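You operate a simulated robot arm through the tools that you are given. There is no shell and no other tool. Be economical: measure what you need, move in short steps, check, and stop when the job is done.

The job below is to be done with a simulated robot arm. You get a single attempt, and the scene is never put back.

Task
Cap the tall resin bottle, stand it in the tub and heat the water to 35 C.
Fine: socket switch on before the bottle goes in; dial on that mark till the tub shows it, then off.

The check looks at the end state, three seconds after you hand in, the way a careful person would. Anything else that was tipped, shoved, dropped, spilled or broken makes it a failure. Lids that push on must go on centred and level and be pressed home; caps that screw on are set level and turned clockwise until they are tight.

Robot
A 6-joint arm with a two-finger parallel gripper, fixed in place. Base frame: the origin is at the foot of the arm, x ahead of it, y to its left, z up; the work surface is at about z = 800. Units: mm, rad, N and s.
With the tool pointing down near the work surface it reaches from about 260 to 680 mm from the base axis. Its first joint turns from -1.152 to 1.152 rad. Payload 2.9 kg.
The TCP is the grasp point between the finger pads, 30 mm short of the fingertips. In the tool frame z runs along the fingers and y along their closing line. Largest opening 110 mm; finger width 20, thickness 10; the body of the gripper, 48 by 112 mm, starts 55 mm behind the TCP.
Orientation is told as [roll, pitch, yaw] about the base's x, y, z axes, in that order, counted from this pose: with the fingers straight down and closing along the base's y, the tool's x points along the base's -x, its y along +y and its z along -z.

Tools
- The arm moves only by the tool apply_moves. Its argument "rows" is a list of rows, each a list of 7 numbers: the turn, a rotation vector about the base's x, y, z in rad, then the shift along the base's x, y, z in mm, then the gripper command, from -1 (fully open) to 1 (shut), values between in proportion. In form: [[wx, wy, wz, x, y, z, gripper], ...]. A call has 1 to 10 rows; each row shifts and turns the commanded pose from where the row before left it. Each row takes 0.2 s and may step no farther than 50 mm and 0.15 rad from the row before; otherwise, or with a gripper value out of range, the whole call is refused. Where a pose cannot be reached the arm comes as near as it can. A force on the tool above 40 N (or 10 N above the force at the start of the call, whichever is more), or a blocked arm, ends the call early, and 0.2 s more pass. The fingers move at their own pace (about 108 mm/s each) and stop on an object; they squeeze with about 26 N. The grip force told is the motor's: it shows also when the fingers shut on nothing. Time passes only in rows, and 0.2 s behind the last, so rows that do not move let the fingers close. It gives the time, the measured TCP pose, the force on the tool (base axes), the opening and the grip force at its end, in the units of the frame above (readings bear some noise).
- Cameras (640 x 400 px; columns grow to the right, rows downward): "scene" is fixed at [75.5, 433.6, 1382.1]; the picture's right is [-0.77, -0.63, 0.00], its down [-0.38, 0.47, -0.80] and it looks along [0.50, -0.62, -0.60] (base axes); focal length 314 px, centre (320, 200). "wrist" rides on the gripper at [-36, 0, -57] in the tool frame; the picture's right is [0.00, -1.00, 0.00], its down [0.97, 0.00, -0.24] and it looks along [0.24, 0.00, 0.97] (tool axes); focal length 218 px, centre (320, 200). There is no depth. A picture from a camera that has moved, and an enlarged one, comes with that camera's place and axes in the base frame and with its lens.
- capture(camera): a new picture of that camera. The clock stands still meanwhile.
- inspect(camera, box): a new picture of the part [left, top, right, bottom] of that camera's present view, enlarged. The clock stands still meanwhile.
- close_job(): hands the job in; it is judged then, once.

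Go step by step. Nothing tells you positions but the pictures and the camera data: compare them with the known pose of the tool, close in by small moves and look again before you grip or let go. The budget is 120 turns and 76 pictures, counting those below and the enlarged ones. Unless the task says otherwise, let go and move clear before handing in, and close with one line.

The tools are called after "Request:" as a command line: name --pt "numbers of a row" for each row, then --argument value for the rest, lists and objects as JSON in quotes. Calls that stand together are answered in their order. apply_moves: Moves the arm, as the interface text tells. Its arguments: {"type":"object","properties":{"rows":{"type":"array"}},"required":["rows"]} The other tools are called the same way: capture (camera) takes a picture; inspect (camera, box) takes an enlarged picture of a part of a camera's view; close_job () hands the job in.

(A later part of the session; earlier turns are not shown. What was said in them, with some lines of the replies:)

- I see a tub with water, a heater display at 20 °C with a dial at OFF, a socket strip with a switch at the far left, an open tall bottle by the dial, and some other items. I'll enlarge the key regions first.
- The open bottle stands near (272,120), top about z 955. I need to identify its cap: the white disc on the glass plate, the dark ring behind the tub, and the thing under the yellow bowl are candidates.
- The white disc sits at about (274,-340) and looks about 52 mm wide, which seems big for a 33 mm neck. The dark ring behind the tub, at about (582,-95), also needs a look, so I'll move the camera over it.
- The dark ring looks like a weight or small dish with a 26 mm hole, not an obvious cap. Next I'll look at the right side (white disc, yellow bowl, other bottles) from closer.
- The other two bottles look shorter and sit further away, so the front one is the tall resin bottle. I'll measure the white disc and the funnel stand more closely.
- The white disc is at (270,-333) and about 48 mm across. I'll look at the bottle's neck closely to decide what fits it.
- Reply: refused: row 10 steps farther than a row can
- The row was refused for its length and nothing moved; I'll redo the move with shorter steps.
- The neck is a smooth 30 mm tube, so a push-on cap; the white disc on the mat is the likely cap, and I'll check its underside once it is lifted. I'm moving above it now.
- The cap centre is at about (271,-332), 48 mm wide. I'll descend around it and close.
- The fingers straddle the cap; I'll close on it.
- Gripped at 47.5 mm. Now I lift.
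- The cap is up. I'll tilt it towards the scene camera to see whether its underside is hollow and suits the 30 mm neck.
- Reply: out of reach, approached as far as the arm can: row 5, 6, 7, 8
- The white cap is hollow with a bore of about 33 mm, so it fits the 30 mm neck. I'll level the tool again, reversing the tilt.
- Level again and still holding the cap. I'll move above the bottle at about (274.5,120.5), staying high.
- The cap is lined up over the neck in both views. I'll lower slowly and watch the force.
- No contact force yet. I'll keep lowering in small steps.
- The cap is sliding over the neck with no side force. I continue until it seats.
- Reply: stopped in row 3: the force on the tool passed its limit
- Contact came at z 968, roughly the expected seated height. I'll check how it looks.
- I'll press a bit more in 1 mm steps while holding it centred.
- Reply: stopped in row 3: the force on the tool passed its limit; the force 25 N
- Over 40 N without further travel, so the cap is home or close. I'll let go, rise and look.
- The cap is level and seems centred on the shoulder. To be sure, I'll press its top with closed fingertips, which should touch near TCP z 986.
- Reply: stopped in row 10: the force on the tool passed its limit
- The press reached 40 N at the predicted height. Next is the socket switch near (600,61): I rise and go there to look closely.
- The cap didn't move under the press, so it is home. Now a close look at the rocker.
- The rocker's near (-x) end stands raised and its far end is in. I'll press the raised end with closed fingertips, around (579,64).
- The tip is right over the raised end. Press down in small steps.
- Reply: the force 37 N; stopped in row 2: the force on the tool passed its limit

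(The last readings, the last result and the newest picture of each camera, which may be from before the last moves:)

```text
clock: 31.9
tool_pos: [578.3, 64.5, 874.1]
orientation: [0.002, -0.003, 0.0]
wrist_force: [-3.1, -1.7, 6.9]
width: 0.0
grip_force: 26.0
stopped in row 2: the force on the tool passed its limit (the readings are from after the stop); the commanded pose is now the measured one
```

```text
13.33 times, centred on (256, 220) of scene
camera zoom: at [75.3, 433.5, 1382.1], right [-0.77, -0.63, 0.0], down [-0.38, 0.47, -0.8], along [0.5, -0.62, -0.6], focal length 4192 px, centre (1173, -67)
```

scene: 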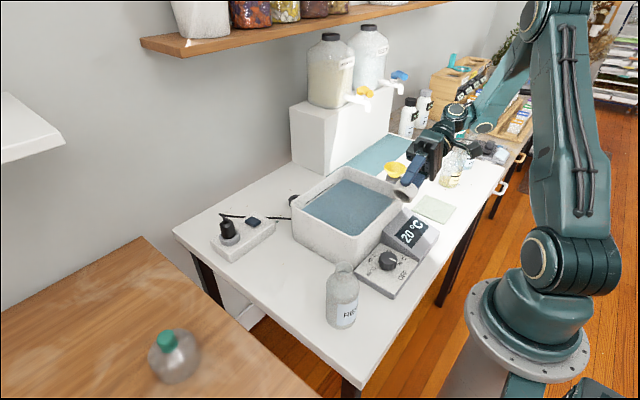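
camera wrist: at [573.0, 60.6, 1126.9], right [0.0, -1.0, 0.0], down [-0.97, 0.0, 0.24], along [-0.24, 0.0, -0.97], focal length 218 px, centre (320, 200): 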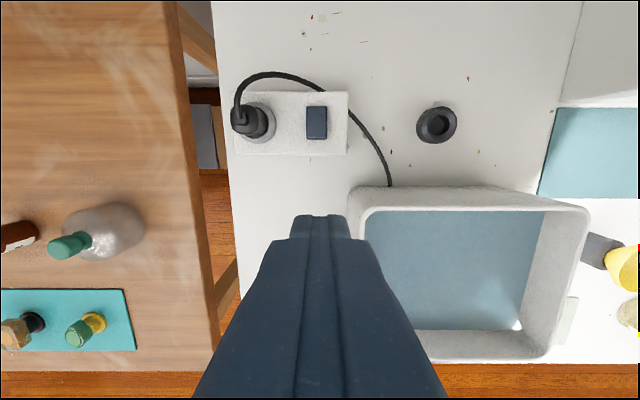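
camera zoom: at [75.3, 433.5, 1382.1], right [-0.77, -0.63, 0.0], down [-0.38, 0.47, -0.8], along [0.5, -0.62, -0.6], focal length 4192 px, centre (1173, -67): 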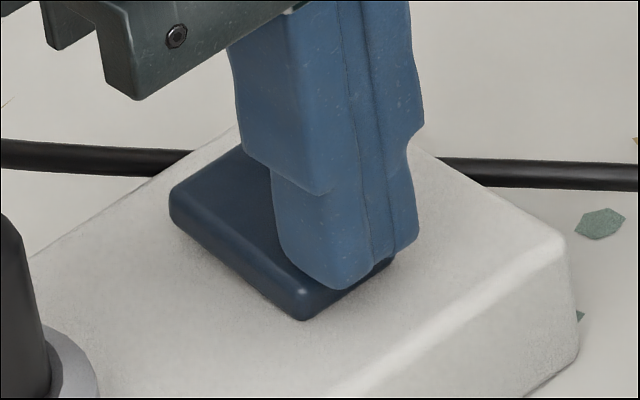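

The near end has gone down. I lift off and check it stays.

Request:
apply_moves --pt "0 0 0 0 0 30 1" --pt "0 0 0 0 0 50 1" --pt "0 0 0 0 0 50 1" --pt "0 0 0 -20 0 40 1" --pt "0 0 0 -40 0 0 -1"

Request:
inspect --camera "scene" --box '[236, 205, 276, 235]'

Request:
capture --camera "wrist"

```text
clock: 33.0
tool_pos: [519.0, 64.5, 1044.4]
orientation: [0.001, -0.002, -0.002]
wrist_force: [-0.3, -0.3, 0.0]
width: 81.4
grip_force: 0.0
```

```text
13.33 times, centred on (256, 220) of scene
camera zoom: at [75.5, 433.6, 1382.1], right [-0.77, -0.63, 0.0], down [-0.38, 0.47, -0.8], along [0.5, -0.62, -0.6], focal length 4192 px, centre (1173, -67)
```

zoom: 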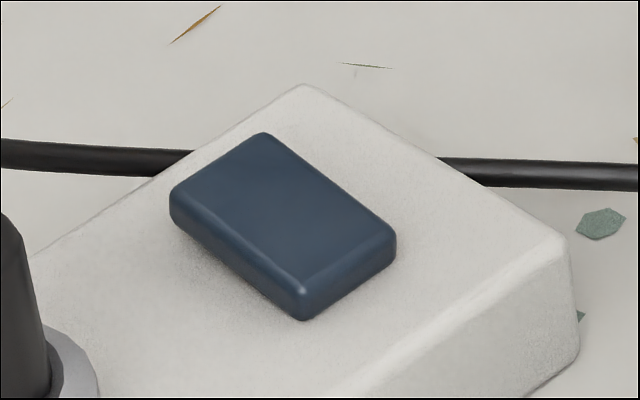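

```text
30 pictures are left
camera wrist: at [554.2, 64.7, 1100.9], right [0.0, -1.0, 0.0], down [-0.97, 0.0, 0.24], along [-0.24, 0.0, -0.97], focal length 218 px, centre (320, 200)
```

wrist: 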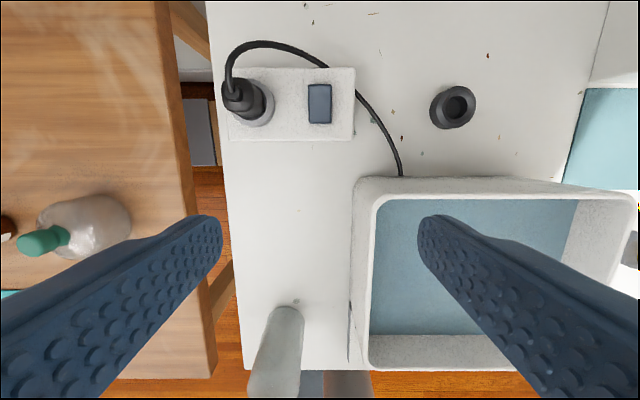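

The rocker has flipped to its other position, so the switch is on. Next I'll grip the bottle by its body: cap top is z≈956, so the TCP goes to about 904 to keep the palm clear. I move above it first.

Request:
apply_moves --pt "0 0 0 -45 10 0 -1" --pt "0 0 0 -45 10 0 -1" --pt "0 0 0 -45 10 0 -1" --pt "0 0 0 -45 10 0 -1" --pt "0 0.002 0.001 -45 10 0 -1" --pt "0 0 0 -19.5 5.5 0 -1" --pt "0 0 0 0 0 0 -1"

Request:
capture --camera "wrist"

```text
clock: 34.6
tool_pos: [274.0, 121.8, 1042.4]
orientation: [0.0, 0.001, 0.0]
wrist_force: [0.2, -0.1, 0.2]
width: 109.9
grip_force: 0.0
```

```text
29 pictures are left
camera wrist: at [309.2, 121.2, 1099.8], right [0.0, -1.0, 0.0], down [-0.97, 0.0, 0.24], along [-0.24, 0.0, -0.97], focal length 218 px, centre (320, 200)
```

wrist: 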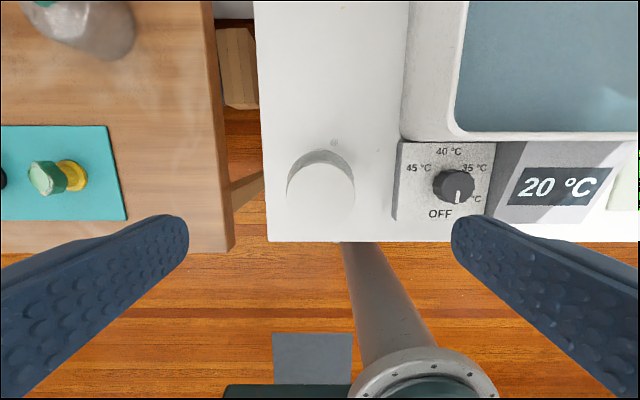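

Well centred. Descend with open fingers to TCP 904, then close.

Request:
apply_moves --pt "0 0 0 2 -1 -45 -1" --pt "0 0 0 0 0 -45 -1" --pt "0 0 0 0 0 -30 -1" --pt "0 0 0 0 0 -17 -1" --pt "0 0 0 0 0 0 -0.2" --pt "0 0 0 0 0 0 0.2" --pt "0 0 0 0 0 0 1" --pt "0 0 0 0 0 0 1"

Request:
inspect --camera "scene" --box '[305, 205, 385, 335]'

```text
clock: 36.5
tool_pos: [277.1, 119.1, 905.7]
orientation: [0.002, 0.0, 0.0]
wrist_force: [0.9, -0.1, 0.3]
width: 61.5
grip_force: 26.4
```

```text
3.08 times, centred on (345, 270) of scene
camera zoom: at [75.5, 433.6, 1382.1], right [-0.77, -0.63, 0.0], down [-0.38, 0.47, -0.8], along [0.5, -0.62, -0.6], focal length 967 px, centre (243, -15)
```

zoom: 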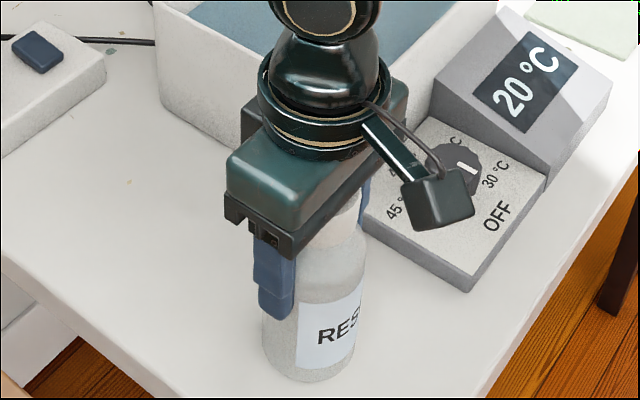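

Gripped at 61.5 mm on the body. Lift 130 mm.

Request:
apply_moves --pt "0 0 0 0 0 5 1" --pt "0 0 0 0 0 15 1" --pt "0 0 0 0 0 30 1" --pt "0 0 0 0 0 35 1" --pt "0 0 0 0 0 35 1" --pt "0 0 0 0 0 15 1" --pt "0 0 0 0 0 0 1"

Request:
capture --camera "scene"

```text
clock: 38.0
tool_pos: [275.7, 119.8, 1042.2]
orientation: [0.002, 0.0, 0.0]
wrist_force: [-0.3, 0.1, -2.4]
width: 61.4
grip_force: 25.9
```

```text
27 pictures are left
```

scene: 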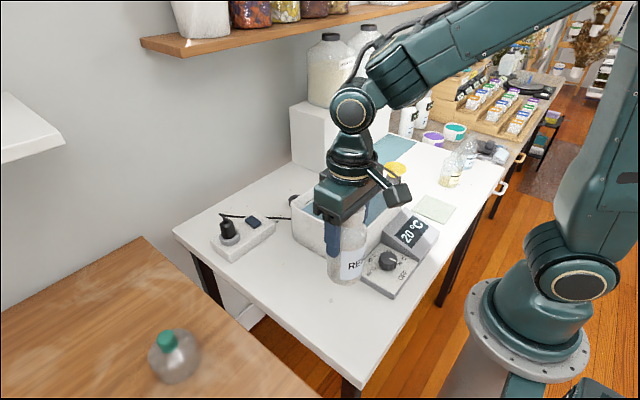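

Bottle lifted and level, base about z 936. I carry it over the tub centre, about (412,-100).

Request:
apply_moves --pt "0 0 0 10 -15 0 1" --pt "0 0 0 20 -33 0 1" --pt "0 0 0 22 -35 0 1" --pt "0 0 0 22 -35 0 1" --pt "0 0 0 22 -35 0 1" --pt "0 0 0 20 -33 0 1" --pt "0 0 0 14 -24 0 1" --pt "0 0 0 6 -10 0 1" --pt "0 0 0 0 0 0 1"

Request:
capture --camera "wrist"

Request:
inspect --camera "scene" --box '[285, 145, 435, 270]'

```text
clock: 40.0
tool_pos: [412.3, -100.8, 1040.6]
orientation: [0.002, 0.0, -0.001]
wrist_force: [-0.6, 0.1, -2.7]
width: 61.3
grip_force: 26.4
```

```text
26 pictures are left
camera wrist: at [448.1, -101.5, 1098.0], right [0.0, -1.0, 0.0], down [-0.97, 0.0, 0.24], along [-0.24, 0.0, -0.97], focal length 218 px, centre (320, 200)
```

wrist: 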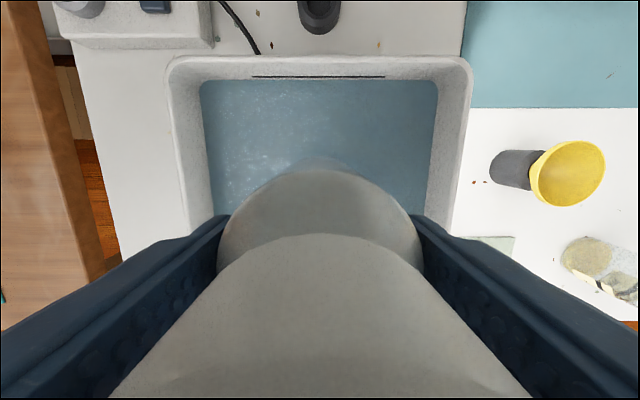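

```text
3.20 times, centred on (360, 208) of scene
camera zoom: at [75.6, 433.5, 1382.1], right [-0.77, -0.63, 0.0], down [-0.38, 0.47, -0.8], along [0.5, -0.62, -0.6], focal length 1006 px, centre (192, 176)
```

zoom: 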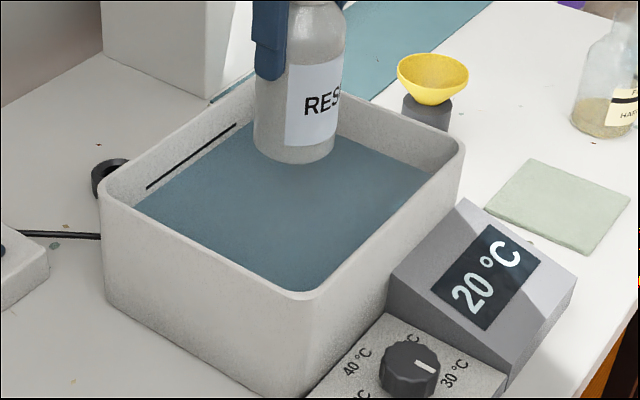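

Centred over the tub. Lower in steps, watching for contact from TCP about 920 downwards.

Request:
apply_moves --pt "0 0 0 0 0 -25 1" --pt "0 0 0 0 0 -25 1" --pt "0 0 0 0 0 -20 1" --pt "0 0 0 0 0 -15 1" --pt "0 0 0 0 0 -15 1" --pt "0 0 0 0 0 -10 1" --pt "0 0 0 0 0 -6 1" --pt "0 0 0 0 0 0 1"

Request:
apply_moves --pt "0 0 0 0 0 -3 1" --pt "0 0 0 0 0 -2 1" --pt "0 0 0 0 0 0 1"

Request:
apply_moves --pt "0 0 0 0 0 -2 1" --pt "0 0 0 0 0 -1 1" --pt "0 0 0 0 0 0 1"

```text
clock: 41.9
tool_pos: [412.0, -100.4, 925.8]
orientation: [0.001, 0.0, -0.001]
wrist_force: [0.1, 0.2, -2.7]
width: 61.2
grip_force: 25.9
```

```text
clock: 42.6
tool_pos: [411.1, -101.1, 921.5]
orientation: [0.001, 0.0, 0.0]
wrist_force: [-0.2, -0.8, -2.8]
width: 61.3
grip_force: 25.9
```

```text
clock: 43.5
tool_pos: [412.6, -101.5, 917.7]
orientation: [0.001, -0.001, 0.002]
wrist_force: [-2.6, 1.1, 8.7]
width: 61.3
grip_force: 26.1
```

The base touched the tub floor at TCP about 918, with weight carried until then (no buoyancy). I release gently.

Request:
apply_moves --pt "0 0 0 0 0 0.5 0.3" --pt "0 0 0 0 0 0 -0.2" --pt "0 0 0 0 0 0 -0.6" --pt "0 0 0 0 0 0 -0.8" --pt "0 0 0 0 0 20 -0.8" --pt "0 0 0 0 0 40 -0.8" --pt "0 0 0 0 0 40 -0.8" --pt "0 0 0 -20 0 40 -0.8"

Request:
inspect --camera "scene" --box '[285, 145, 435, 270]'

```text
clock: 45.2
tool_pos: [391.9, -101.5, 1059.6]
orientation: [0.002, 0.001, 0.001]
wrist_force: [0.4, 0.2, 0.9]
width: 99.1
grip_force: 0.1
```

```text
3.20 times, centred on (360, 208) of scene
camera zoom: at [75.5, 433.6, 1382.1], right [-0.77, -0.63, 0.0], down [-0.38, 0.47, -0.8], along [0.5, -0.62, -0.6], focal length 1006 px, centre (192, 176)
```

zoom: 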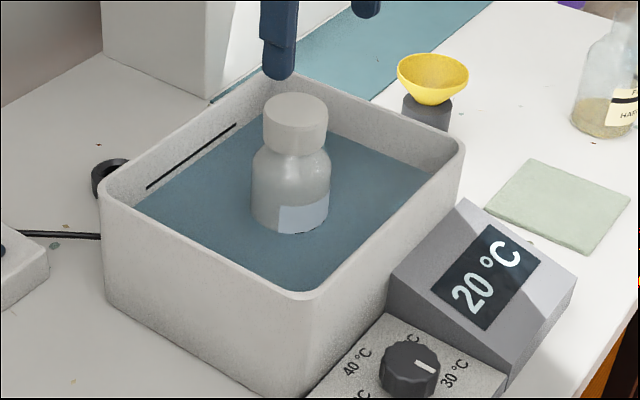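

The bottle stands upright in the tub with its cap on. Now the dial: I move to view it from directly above.

Request:
apply_moves --pt "0 0 -0.15 -20 12 0 -0.8" --pt "0 0 -0.15 -20 12 0 -0.8" --pt "0 0 -0.15 -20 12 0 -0.8" --pt "0 0 -0.15 -20 12 0 -0.8" --pt "0 0 -0.15 -20 12 0 -0.8" --pt "0 0 -0.15 -15 6 -20 -0.8" --pt "0 0 -0.15 -9 0 -20 -0.8"

Request:
capture --camera "wrist"

```text
clock: 46.9
tool_pos: [267.8, -34.8, 1017.7]
orientation: [0.0, -0.001, -1.051]
wrist_force: [0.7, 0.9, 0.4]
width: 98.7
grip_force: 0.1
```

```text
23 pictures are left
camera wrist: at [285.5, -65.7, 1073.9], right [-0.87, -0.5, 0.0], down [-0.48, 0.84, 0.24], along [-0.12, 0.21, -0.97], focal length 218 px, centre (320, 200)
```

wrist: 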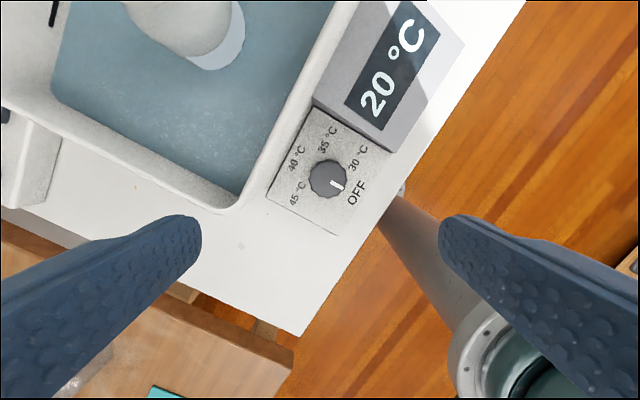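

Request:
inspect --camera "wrist" --box '[260, 95, 400, 245]'

```text
2.67 times, centred on (330, 170) of wrist
camera zoom: at [285.5, -65.7, 1073.9], right [-0.87, -0.5, 0.0], down [-0.48, 0.84, 0.24], along [-0.12, 0.21, -0.97], focal length 582 px, centre (293, 280)
```

zoom: 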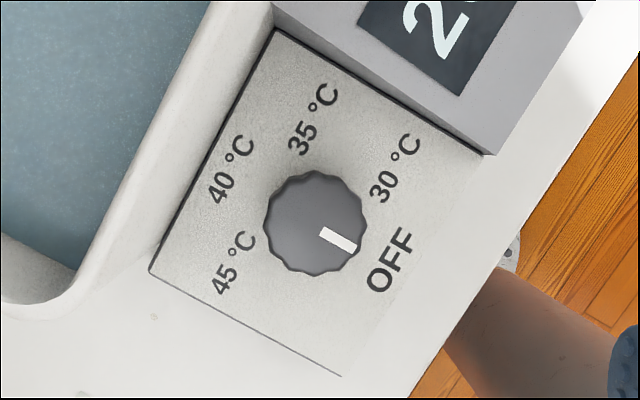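

Knob centre is about (262,-41.5), top near z 842, and the marks are 60° apart: OFF faces -x, and 35 °C is 120° counterclockwise from above. I narrow the fingers to 56 mm and come down around the knob.

Request:
apply_moves --pt "0 0 0 -5.8 -6.7 0 0" --pt "0 0 0 0 0 -40 0" --pt "0 0 0 0 0 -40 0" --pt "0 0 0 0 0 -40 0" --pt "0 0 0 0 0 -20 0" --pt "0 0 0 0 0 -10 0" --pt "0 0 0 0 0 0 0"

Request:
inspect --camera "scene" --box '[345, 205, 445, 305]'

```text
clock: 48.5
tool_pos: [261.7, -40.9, 867.3]
orientation: [0.002, -0.001, -1.049]
wrist_force: [0.3, 0.4, -0.6]
width: 55.0
grip_force: 0.1
```

```text
4.00 times, centred on (395, 255) of scene
camera zoom: at [75.5, 433.6, 1382.1], right [-0.77, -0.63, 0.0], down [-0.38, 0.47, -0.8], along [0.5, -0.62, -0.6], focal length 1257 px, centre (20, -20)
```

zoom: 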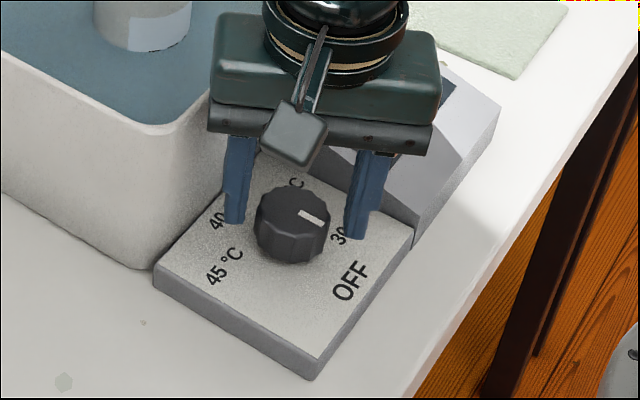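

The fingers flank the knob. Lower about 10 mm, then close.

Request:
apply_moves --pt "0 0 0 0 0 -5 0" --pt "0 0 0 0 0 -4 0" --pt "0 0 0 0 0 0 0" --pt "0 0 0 0 0 0 0.4" --pt "0 0 0 0 0 0 1" --pt "0 0 0 0 0 0 1"

```text
clock: 49.9
tool_pos: [263.3, -41.4, 860.8]
orientation: [0.005, 0.0, -1.049]
wrist_force: [-3.2, 2.1, 5.1]
width: 39.5
grip_force: 44.9
stopped in row 6: the force on the tool passed its limit (the readings are from after the stop); the commanded pose is now the measured one
```

It has the knob (39.5 mm) and the arm re-centred itself. I'll turn counterclockwise a little first and watch the forces.

Request:
apply_moves --pt "0 0 0.1 0 0 0 1" --pt "0 0 0.1 0 0 0 1" --pt "0 0 0.1 0 0 0 1"

Request:
inspect --camera "scene" --box '[345, 205, 445, 305]'

```text
clock: 50.7
tool_pos: [262.7, -41.7, 859.8]
orientation: [0.003, 0.001, -0.746]
wrist_force: [3.2, 3.5, 6.2]
width: 39.6
grip_force: 44.4
```

```text
4.00 times, centred on (395, 255) of scene
camera zoom: at [75.6, 433.7, 1382.1], right [-0.77, -0.63, 0.0], down [-0.38, 0.47, -0.8], along [0.5, -0.62, -0.6], focal length 1257 px, centre (20, -20)
```

zoom: 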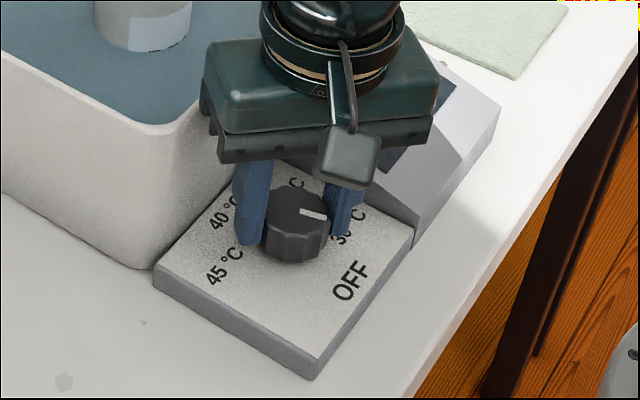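

The dial follows. Continue to 120° in total (1.79 rad more).

Request:
apply_moves --pt "0 0 0.149 0 0 0 1" --pt "0 0 0.149 0 0 0 1" --pt "0 0 0.149 0 0 0 1" --pt "0 0 0.149 0 0 0 1" --pt "0 0 0.149 0 0 0 1" --pt "0 0 0.149 0 0 0 1" --pt "0 0 0.149 0 0 0 1" --pt "0 0 0.149 0 0 0 1"

Request:
apply_moves --pt "0 0 0.149 0 0 0 1" --pt "0 0 0.149 0 0 0 1" --pt "0 0 0.149 0 0 0 1" --pt "0 0 0.149 0 0 0 1"

Request:
inspect --camera "scene" --box '[345, 205, 445, 305]'

```text
clock: 52.7
tool_pos: [263.3, -39.2, 859.2]
orientation: [0.007, -0.002, 0.448]
wrist_force: [-0.3, 4.6, 4.4]
width: 39.7
grip_force: 45.2
stopped in row 8: the force on the tool passed its limit (the readings are from after the stop); the commanded pose is now the measured one
```

```text
clock: 53.5
tool_pos: [258.0, -45.2, 860.0]
orientation: [0.005, 0.016, 0.812]
wrist_force: [-9.2, -3.2, 8.2]
width: 39.2
grip_force: 45.2
stopped in row 3: the force on the tool passed its limit (the readings are from after the stop); the commanded pose is now the measured one
```

```text
4.00 times, centred on (395, 255) of scene
camera zoom: at [75.2, 433.6, 1382.1], right [-0.77, -0.63, 0.0], down [-0.38, 0.47, -0.8], along [0.5, -0.62, -0.6], focal length 1257 px, centre (20, -20)
```

zoom: 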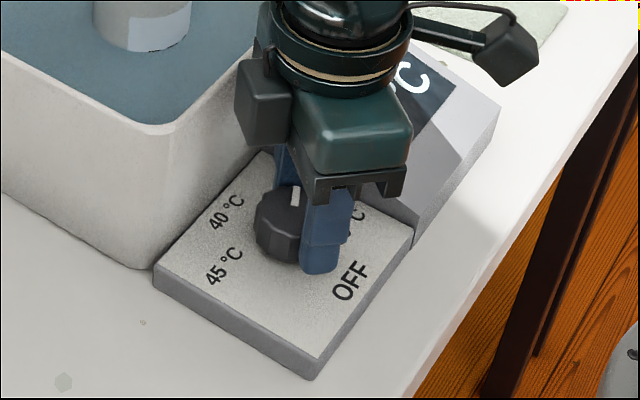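

The arm was pushed off along -x,-y near the end; the tub rim is likely higher than I took it (about z 920), so the palm or camera housing touched it. I open, rise straight up and check everything.

Request:
apply_moves --pt "0 0 0 0 0 0 0.1" --pt "0 0 0 0 0 0 0.0" --pt "0 0 0 -1 -1 15 0" --pt "0 0 0 0 0 40 0" --pt "0 0 -0.1 0 0 40 0" --pt "0 0 -0.15 0 0 40 0" --pt "0 0 -0.15 0 0 0 0" --pt "0 0 -0.15 0 0 0 0" --pt "0 0 -0.15 0 0 0 0" --pt "0 -0.016 -0.15 5 5 0 0"

Request:
capture --camera "scene"

Request:
capture --camera "wrist"

```text
clock: 55.7
tool_pos: [262.0, -39.8, 993.6]
orientation: [0.006, -0.002, -0.042]
wrist_force: [0.0, -0.8, -0.8]
width: 55.0
grip_force: 0.1
```

```text
18 pictures are left
```

scene: 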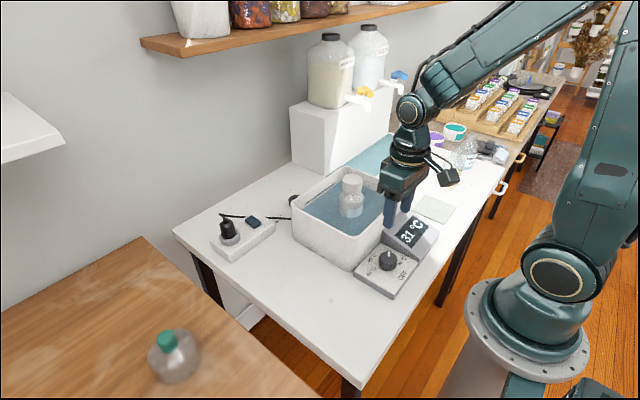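

```text
17 pictures are left
camera wrist: at [297.0, -42.5, 1050.5], right [-0.04, -1.0, -0.01], down [-0.97, 0.04, 0.24], along [-0.24, 0.02, -0.97], focal length 218 px, centre (320, 200)
```

wrist: 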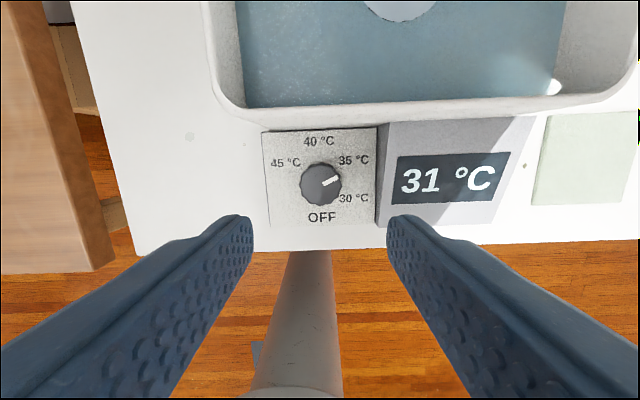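

Nothing has shifted, the dial points at about 35 and the display already shows 31 °C. I'll check the pointer closely.

Request:
inspect --camera "wrist" --box '[255, 120, 395, 235]'

```text
3.48 times, centred on (325, 178) of wrist
camera zoom: at [297.0, -42.5, 1050.5], right [-0.04, -1.0, -0.01], down [-0.97, 0.04, 0.24], along [-0.24, 0.02, -0.97], focal length 759 px, centre (303, 278)
```

zoom: 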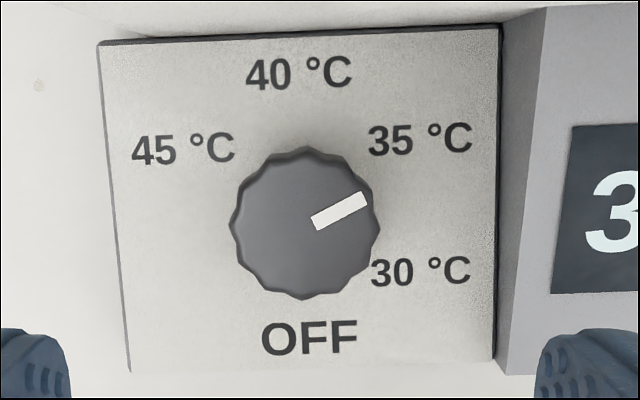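

The pointer is at 115–118°, slightly short of the mark. I'll regrip a bit higher and nudge it about 0.1 rad more.

Request:
apply_moves --pt "-0.006 0 -0.1 0.7 -0.5 -45 0" --pt "0 0 -0.1 0 0 -45 0" --pt "0 0 0 0 0 -30 0" --pt "0 0 0 0 0 -9 0" --pt "0 0 0 0 0 0 0.4" --pt "0 0 0 0 0 0 0.6" --pt "0 0 0.05 0 0 0 0.6" --pt "0 0 0.06 0 0 0 0.6" --pt "0 0 0 0 0 0 0"

Request:
apply_moves --pt "0 0 0 0 0 0 0" --pt "0 0 0 0 0 40 0" --pt "0 0 0 0 0 50 0" --pt "0 0 0 0 0 38 0"

Request:
capture --camera "wrist"

```text
clock: 57.7
tool_pos: [262.9, -41.3, 865.4]
orientation: [-0.001, -0.004, -0.128]
wrist_force: [0.8, 0.4, 0.0]
width: 55.0
grip_force: 0.2
```

```text
clock: 58.7
tool_pos: [262.8, -42.0, 993.7]
orientation: [0.004, -0.001, -0.126]
wrist_force: [-0.1, -0.1, -0.1]
width: 55.1
grip_force: 0.0
```

```text
15 pictures are left
camera wrist: at [297.2, -44.9, 1049.8], right [-0.13, -0.99, 0.0], down [-0.96, 0.12, 0.24], along [-0.24, 0.03, -0.97], focal length 218 px, centre (320, 200)
```

wrist: 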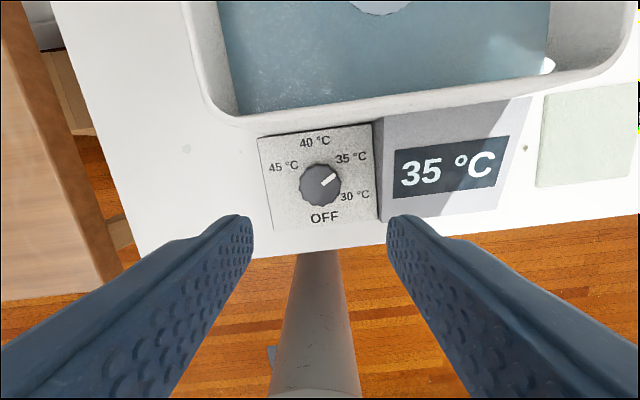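

The tub shows 35 °C. Now turn the dial back to OFF, clockwise about 120°, in two strokes that keep clear of the rim.

Request:
apply_moves --pt "-0.003 0 0.14 0 0.8 -45 0" --pt "0 0 0.14 0 0.4 -45 0" --pt "0 0 0.14 0 0 -30 0" --pt "0 0 0 0 0 -8 0" --pt "0 0 0 0 0 0 0.4" --pt "0 0 0 0 0 0 0.8" --pt "0 0 -0.14 0 0 0 0.8" --pt "0 0 -0.14 0 0 0 0.8" --pt "0 0 -0.14 0 0 0 0.8" --pt "0 0 -0.14 0 0 0 0.8"

Request:
apply_moves --pt "0 0 -0.14 0 0 0 0.8" --pt "0 0 -0.14 0 0 0 0.8" --pt "0 0 -0.14 0 0 0 0.8" --pt "0 0 -0.14 0 0 0 0.8" --pt "0 0 0 0 0 0 0.8"

Request:
capture --camera "scene"

```text
clock: 60.9
tool_pos: [261.2, -39.4, 863.9]
orientation: [-0.001, 0.002, -0.27]
wrist_force: [-0.6, 8.0, -34.1]
width: 38.4
grip_force: 45.1
```

```text
clock: 62.1
tool_pos: [262.0, -39.9, 864.1]
orientation: [-0.005, -0.001, -0.828]
wrist_force: [-4.6, 4.1, -29.4]
width: 38.5
grip_force: 44.9
```

```text
14 pictures are left
```

scene: 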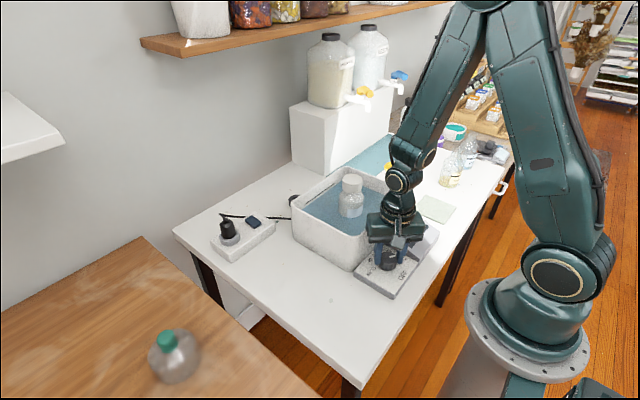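

It turned about 1.12 rad. I'll take two more steps, then release and look at the pointer.

Request:
apply_moves --pt "0 0 -0.14 0 0 0 0.8" --pt "0 0 -0.12 0 0 0 0.8" --pt "0 0 0 0 0 0 0" --pt "0 0 0 0 0 0 0" --pt "0 0 0 0 0 30 0" --pt "0 0 0.15 0 0 50 0" --pt "0 0 0.15 0 0 40 0"

Request:
capture --camera "wrist"

```text
clock: 63.7
tool_pos: [263.6, -41.4, 985.1]
orientation: [-0.002, -0.002, -0.789]
wrist_force: [-0.2, -0.1, -0.7]
width: 54.9
grip_force: 0.0
```

```text
13 pictures are left
camera wrist: at [287.6, -66.0, 1041.6], right [-0.71, -0.71, 0.0], down [-0.69, 0.69, 0.24], along [-0.17, 0.17, -0.97], focal length 218 px, centre (320, 200)
```

wrist: 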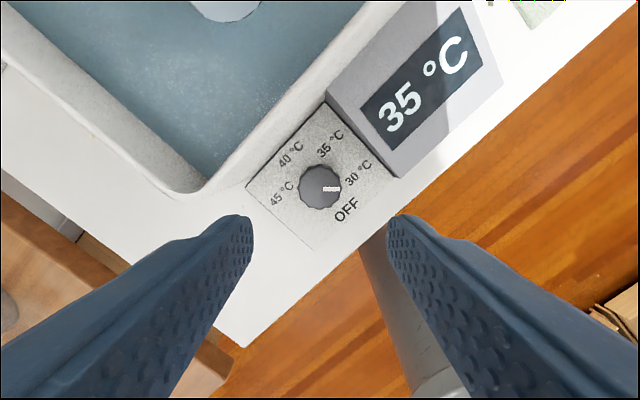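

45° remain to OFF. Regrip at yaw -0.2 and turn clockwise 0.79.

Request:
apply_moves --pt "0 0 0.148 -0.5 0.8 -40 0" --pt "0 0 0.148 0 0 -40 0" --pt "0 0 0.148 0 0 -30 0" --pt "0 0 0.148 0 0 -8 0" --pt "0 0 0 0 0 0 0.4" --pt "0 0 0 0 0 0 0.8" --pt "0 0 -0.13 0 0 0 0.8" --pt "0 0 -0.13 0 0 0 0.8" --pt "0 0 -0.13 0 0 0 0.8" --pt "0 0 -0.13 0 0 0 0.8"

Request:
apply_moves --pt "0 0 -0.13 0 0 0 0.8" --pt "0 0 -0.13 0 0 0 0.8" --pt "0 0 0 0 0 0 0.8" --pt "0 0 0 0 0 0 0" --pt "0 0 0 0 0 0 0" --pt "0 0 0 0 0 30 0" --pt "0 0 0 0 0 50 0" --pt "0 0 0 0 0 40 0"

Request:
capture --camera "wrist"

```text
clock: 65.9
tool_pos: [261.8, -39.2, 866.7]
orientation: [-0.004, -0.003, -0.719]
wrist_force: [4.1, -10.4, -29.2]
width: 39.5
grip_force: 45.2
```

```text
clock: 67.7
tool_pos: [262.4, -38.1, 987.2]
orientation: [-0.001, -0.002, -0.975]
wrist_force: [0.8, 0.4, 0.2]
width: 55.3
grip_force: 0.0
```

```text
12 pictures are left
camera wrist: at [281.6, -69.3, 1043.7], right [-0.83, -0.56, 0.0], down [-0.54, 0.8, 0.24], along [-0.13, 0.2, -0.97], focal length 218 px, centre (320, 200)
```

wrist: 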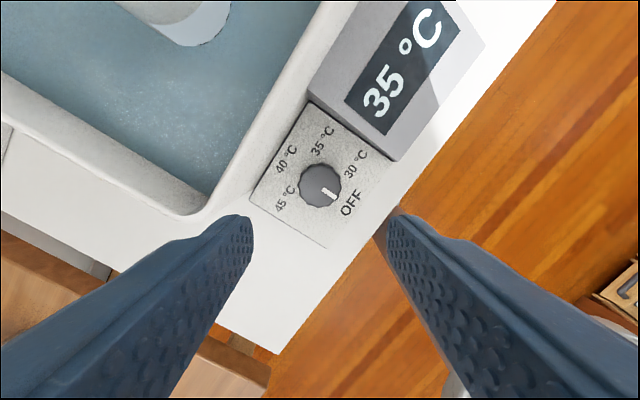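

Request:
inspect --camera "wrist" --box '[250, 100, 400, 250]'

Request:
capture --camera "scene"

```text
2.67 times, centred on (325, 175) of wrist
camera zoom: at [281.6, -69.3, 1043.7], right [-0.83, -0.56, 0.0], down [-0.54, 0.8, 0.24], along [-0.13, 0.2, -0.97], focal length 582 px, centre (307, 267)
```

zoom: 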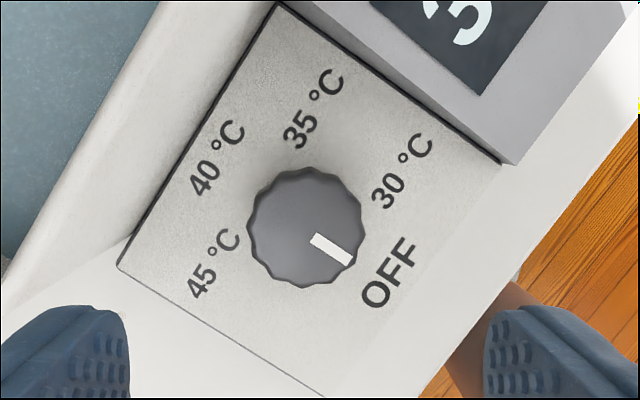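

```text
10 pictures are left
```

scene: 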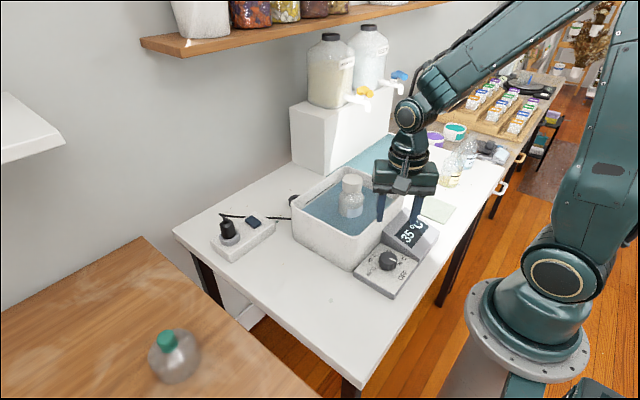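

The pointer is at OFF and the display holds 35 °C; bottle, cap and tub are in place. I move clear and take a last look.

Request:
apply_moves --pt "0 0 0.15 0 0 40 0" --pt "0 0 0.15 20 0 40 0" --pt "0 0 0.15 20 0 20 0" --pt "0 0 0 0 0 0 0" --pt "0 0 0 0 0 0 0" --pt "0 0 0 0 0 0 0" --pt "0 0 0 0 0 0 0" --pt "0 0 0 0 0 0 0"

Request:
inspect --camera "scene" --box '[285, 145, 445, 305]'

```text
clock: 69.5
tool_pos: [301.6, -40.8, 1087.6]
orientation: [0.001, -0.002, -0.527]
wrist_force: [-0.1, 0.8, 0.2]
width: 54.9
grip_force: 0.0
```

```text
2.50 times, centred on (365, 225) of scene
camera zoom: at [75.5, 433.6, 1382.1], right [-0.77, -0.63, 0.0], down [-0.38, 0.47, -0.8], along [0.5, -0.62, -0.6], focal length 786 px, centre (208, 138)
```

zoom: 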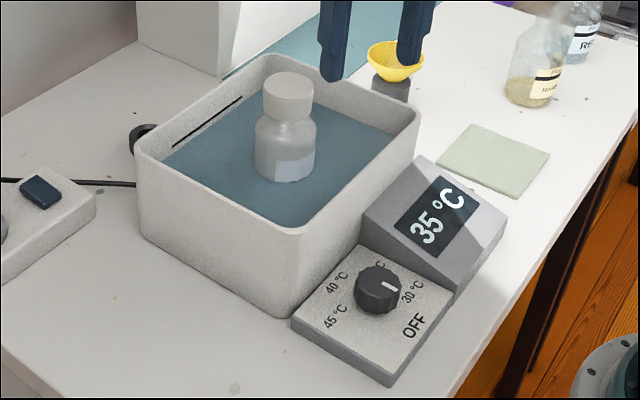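

Everything looks as asked: the capped bottle is upright in the tub, the display reads 35 °C, the dial is at OFF and the arm is clear. I'm handing in.

Request:
close_job

```text
The job is handed in.
```

The tall resin bottle is capped and standing in the tub, and the water shows 35 °C. I switched the socket on before the bottle went in and left it on; the dial is back at OFF.
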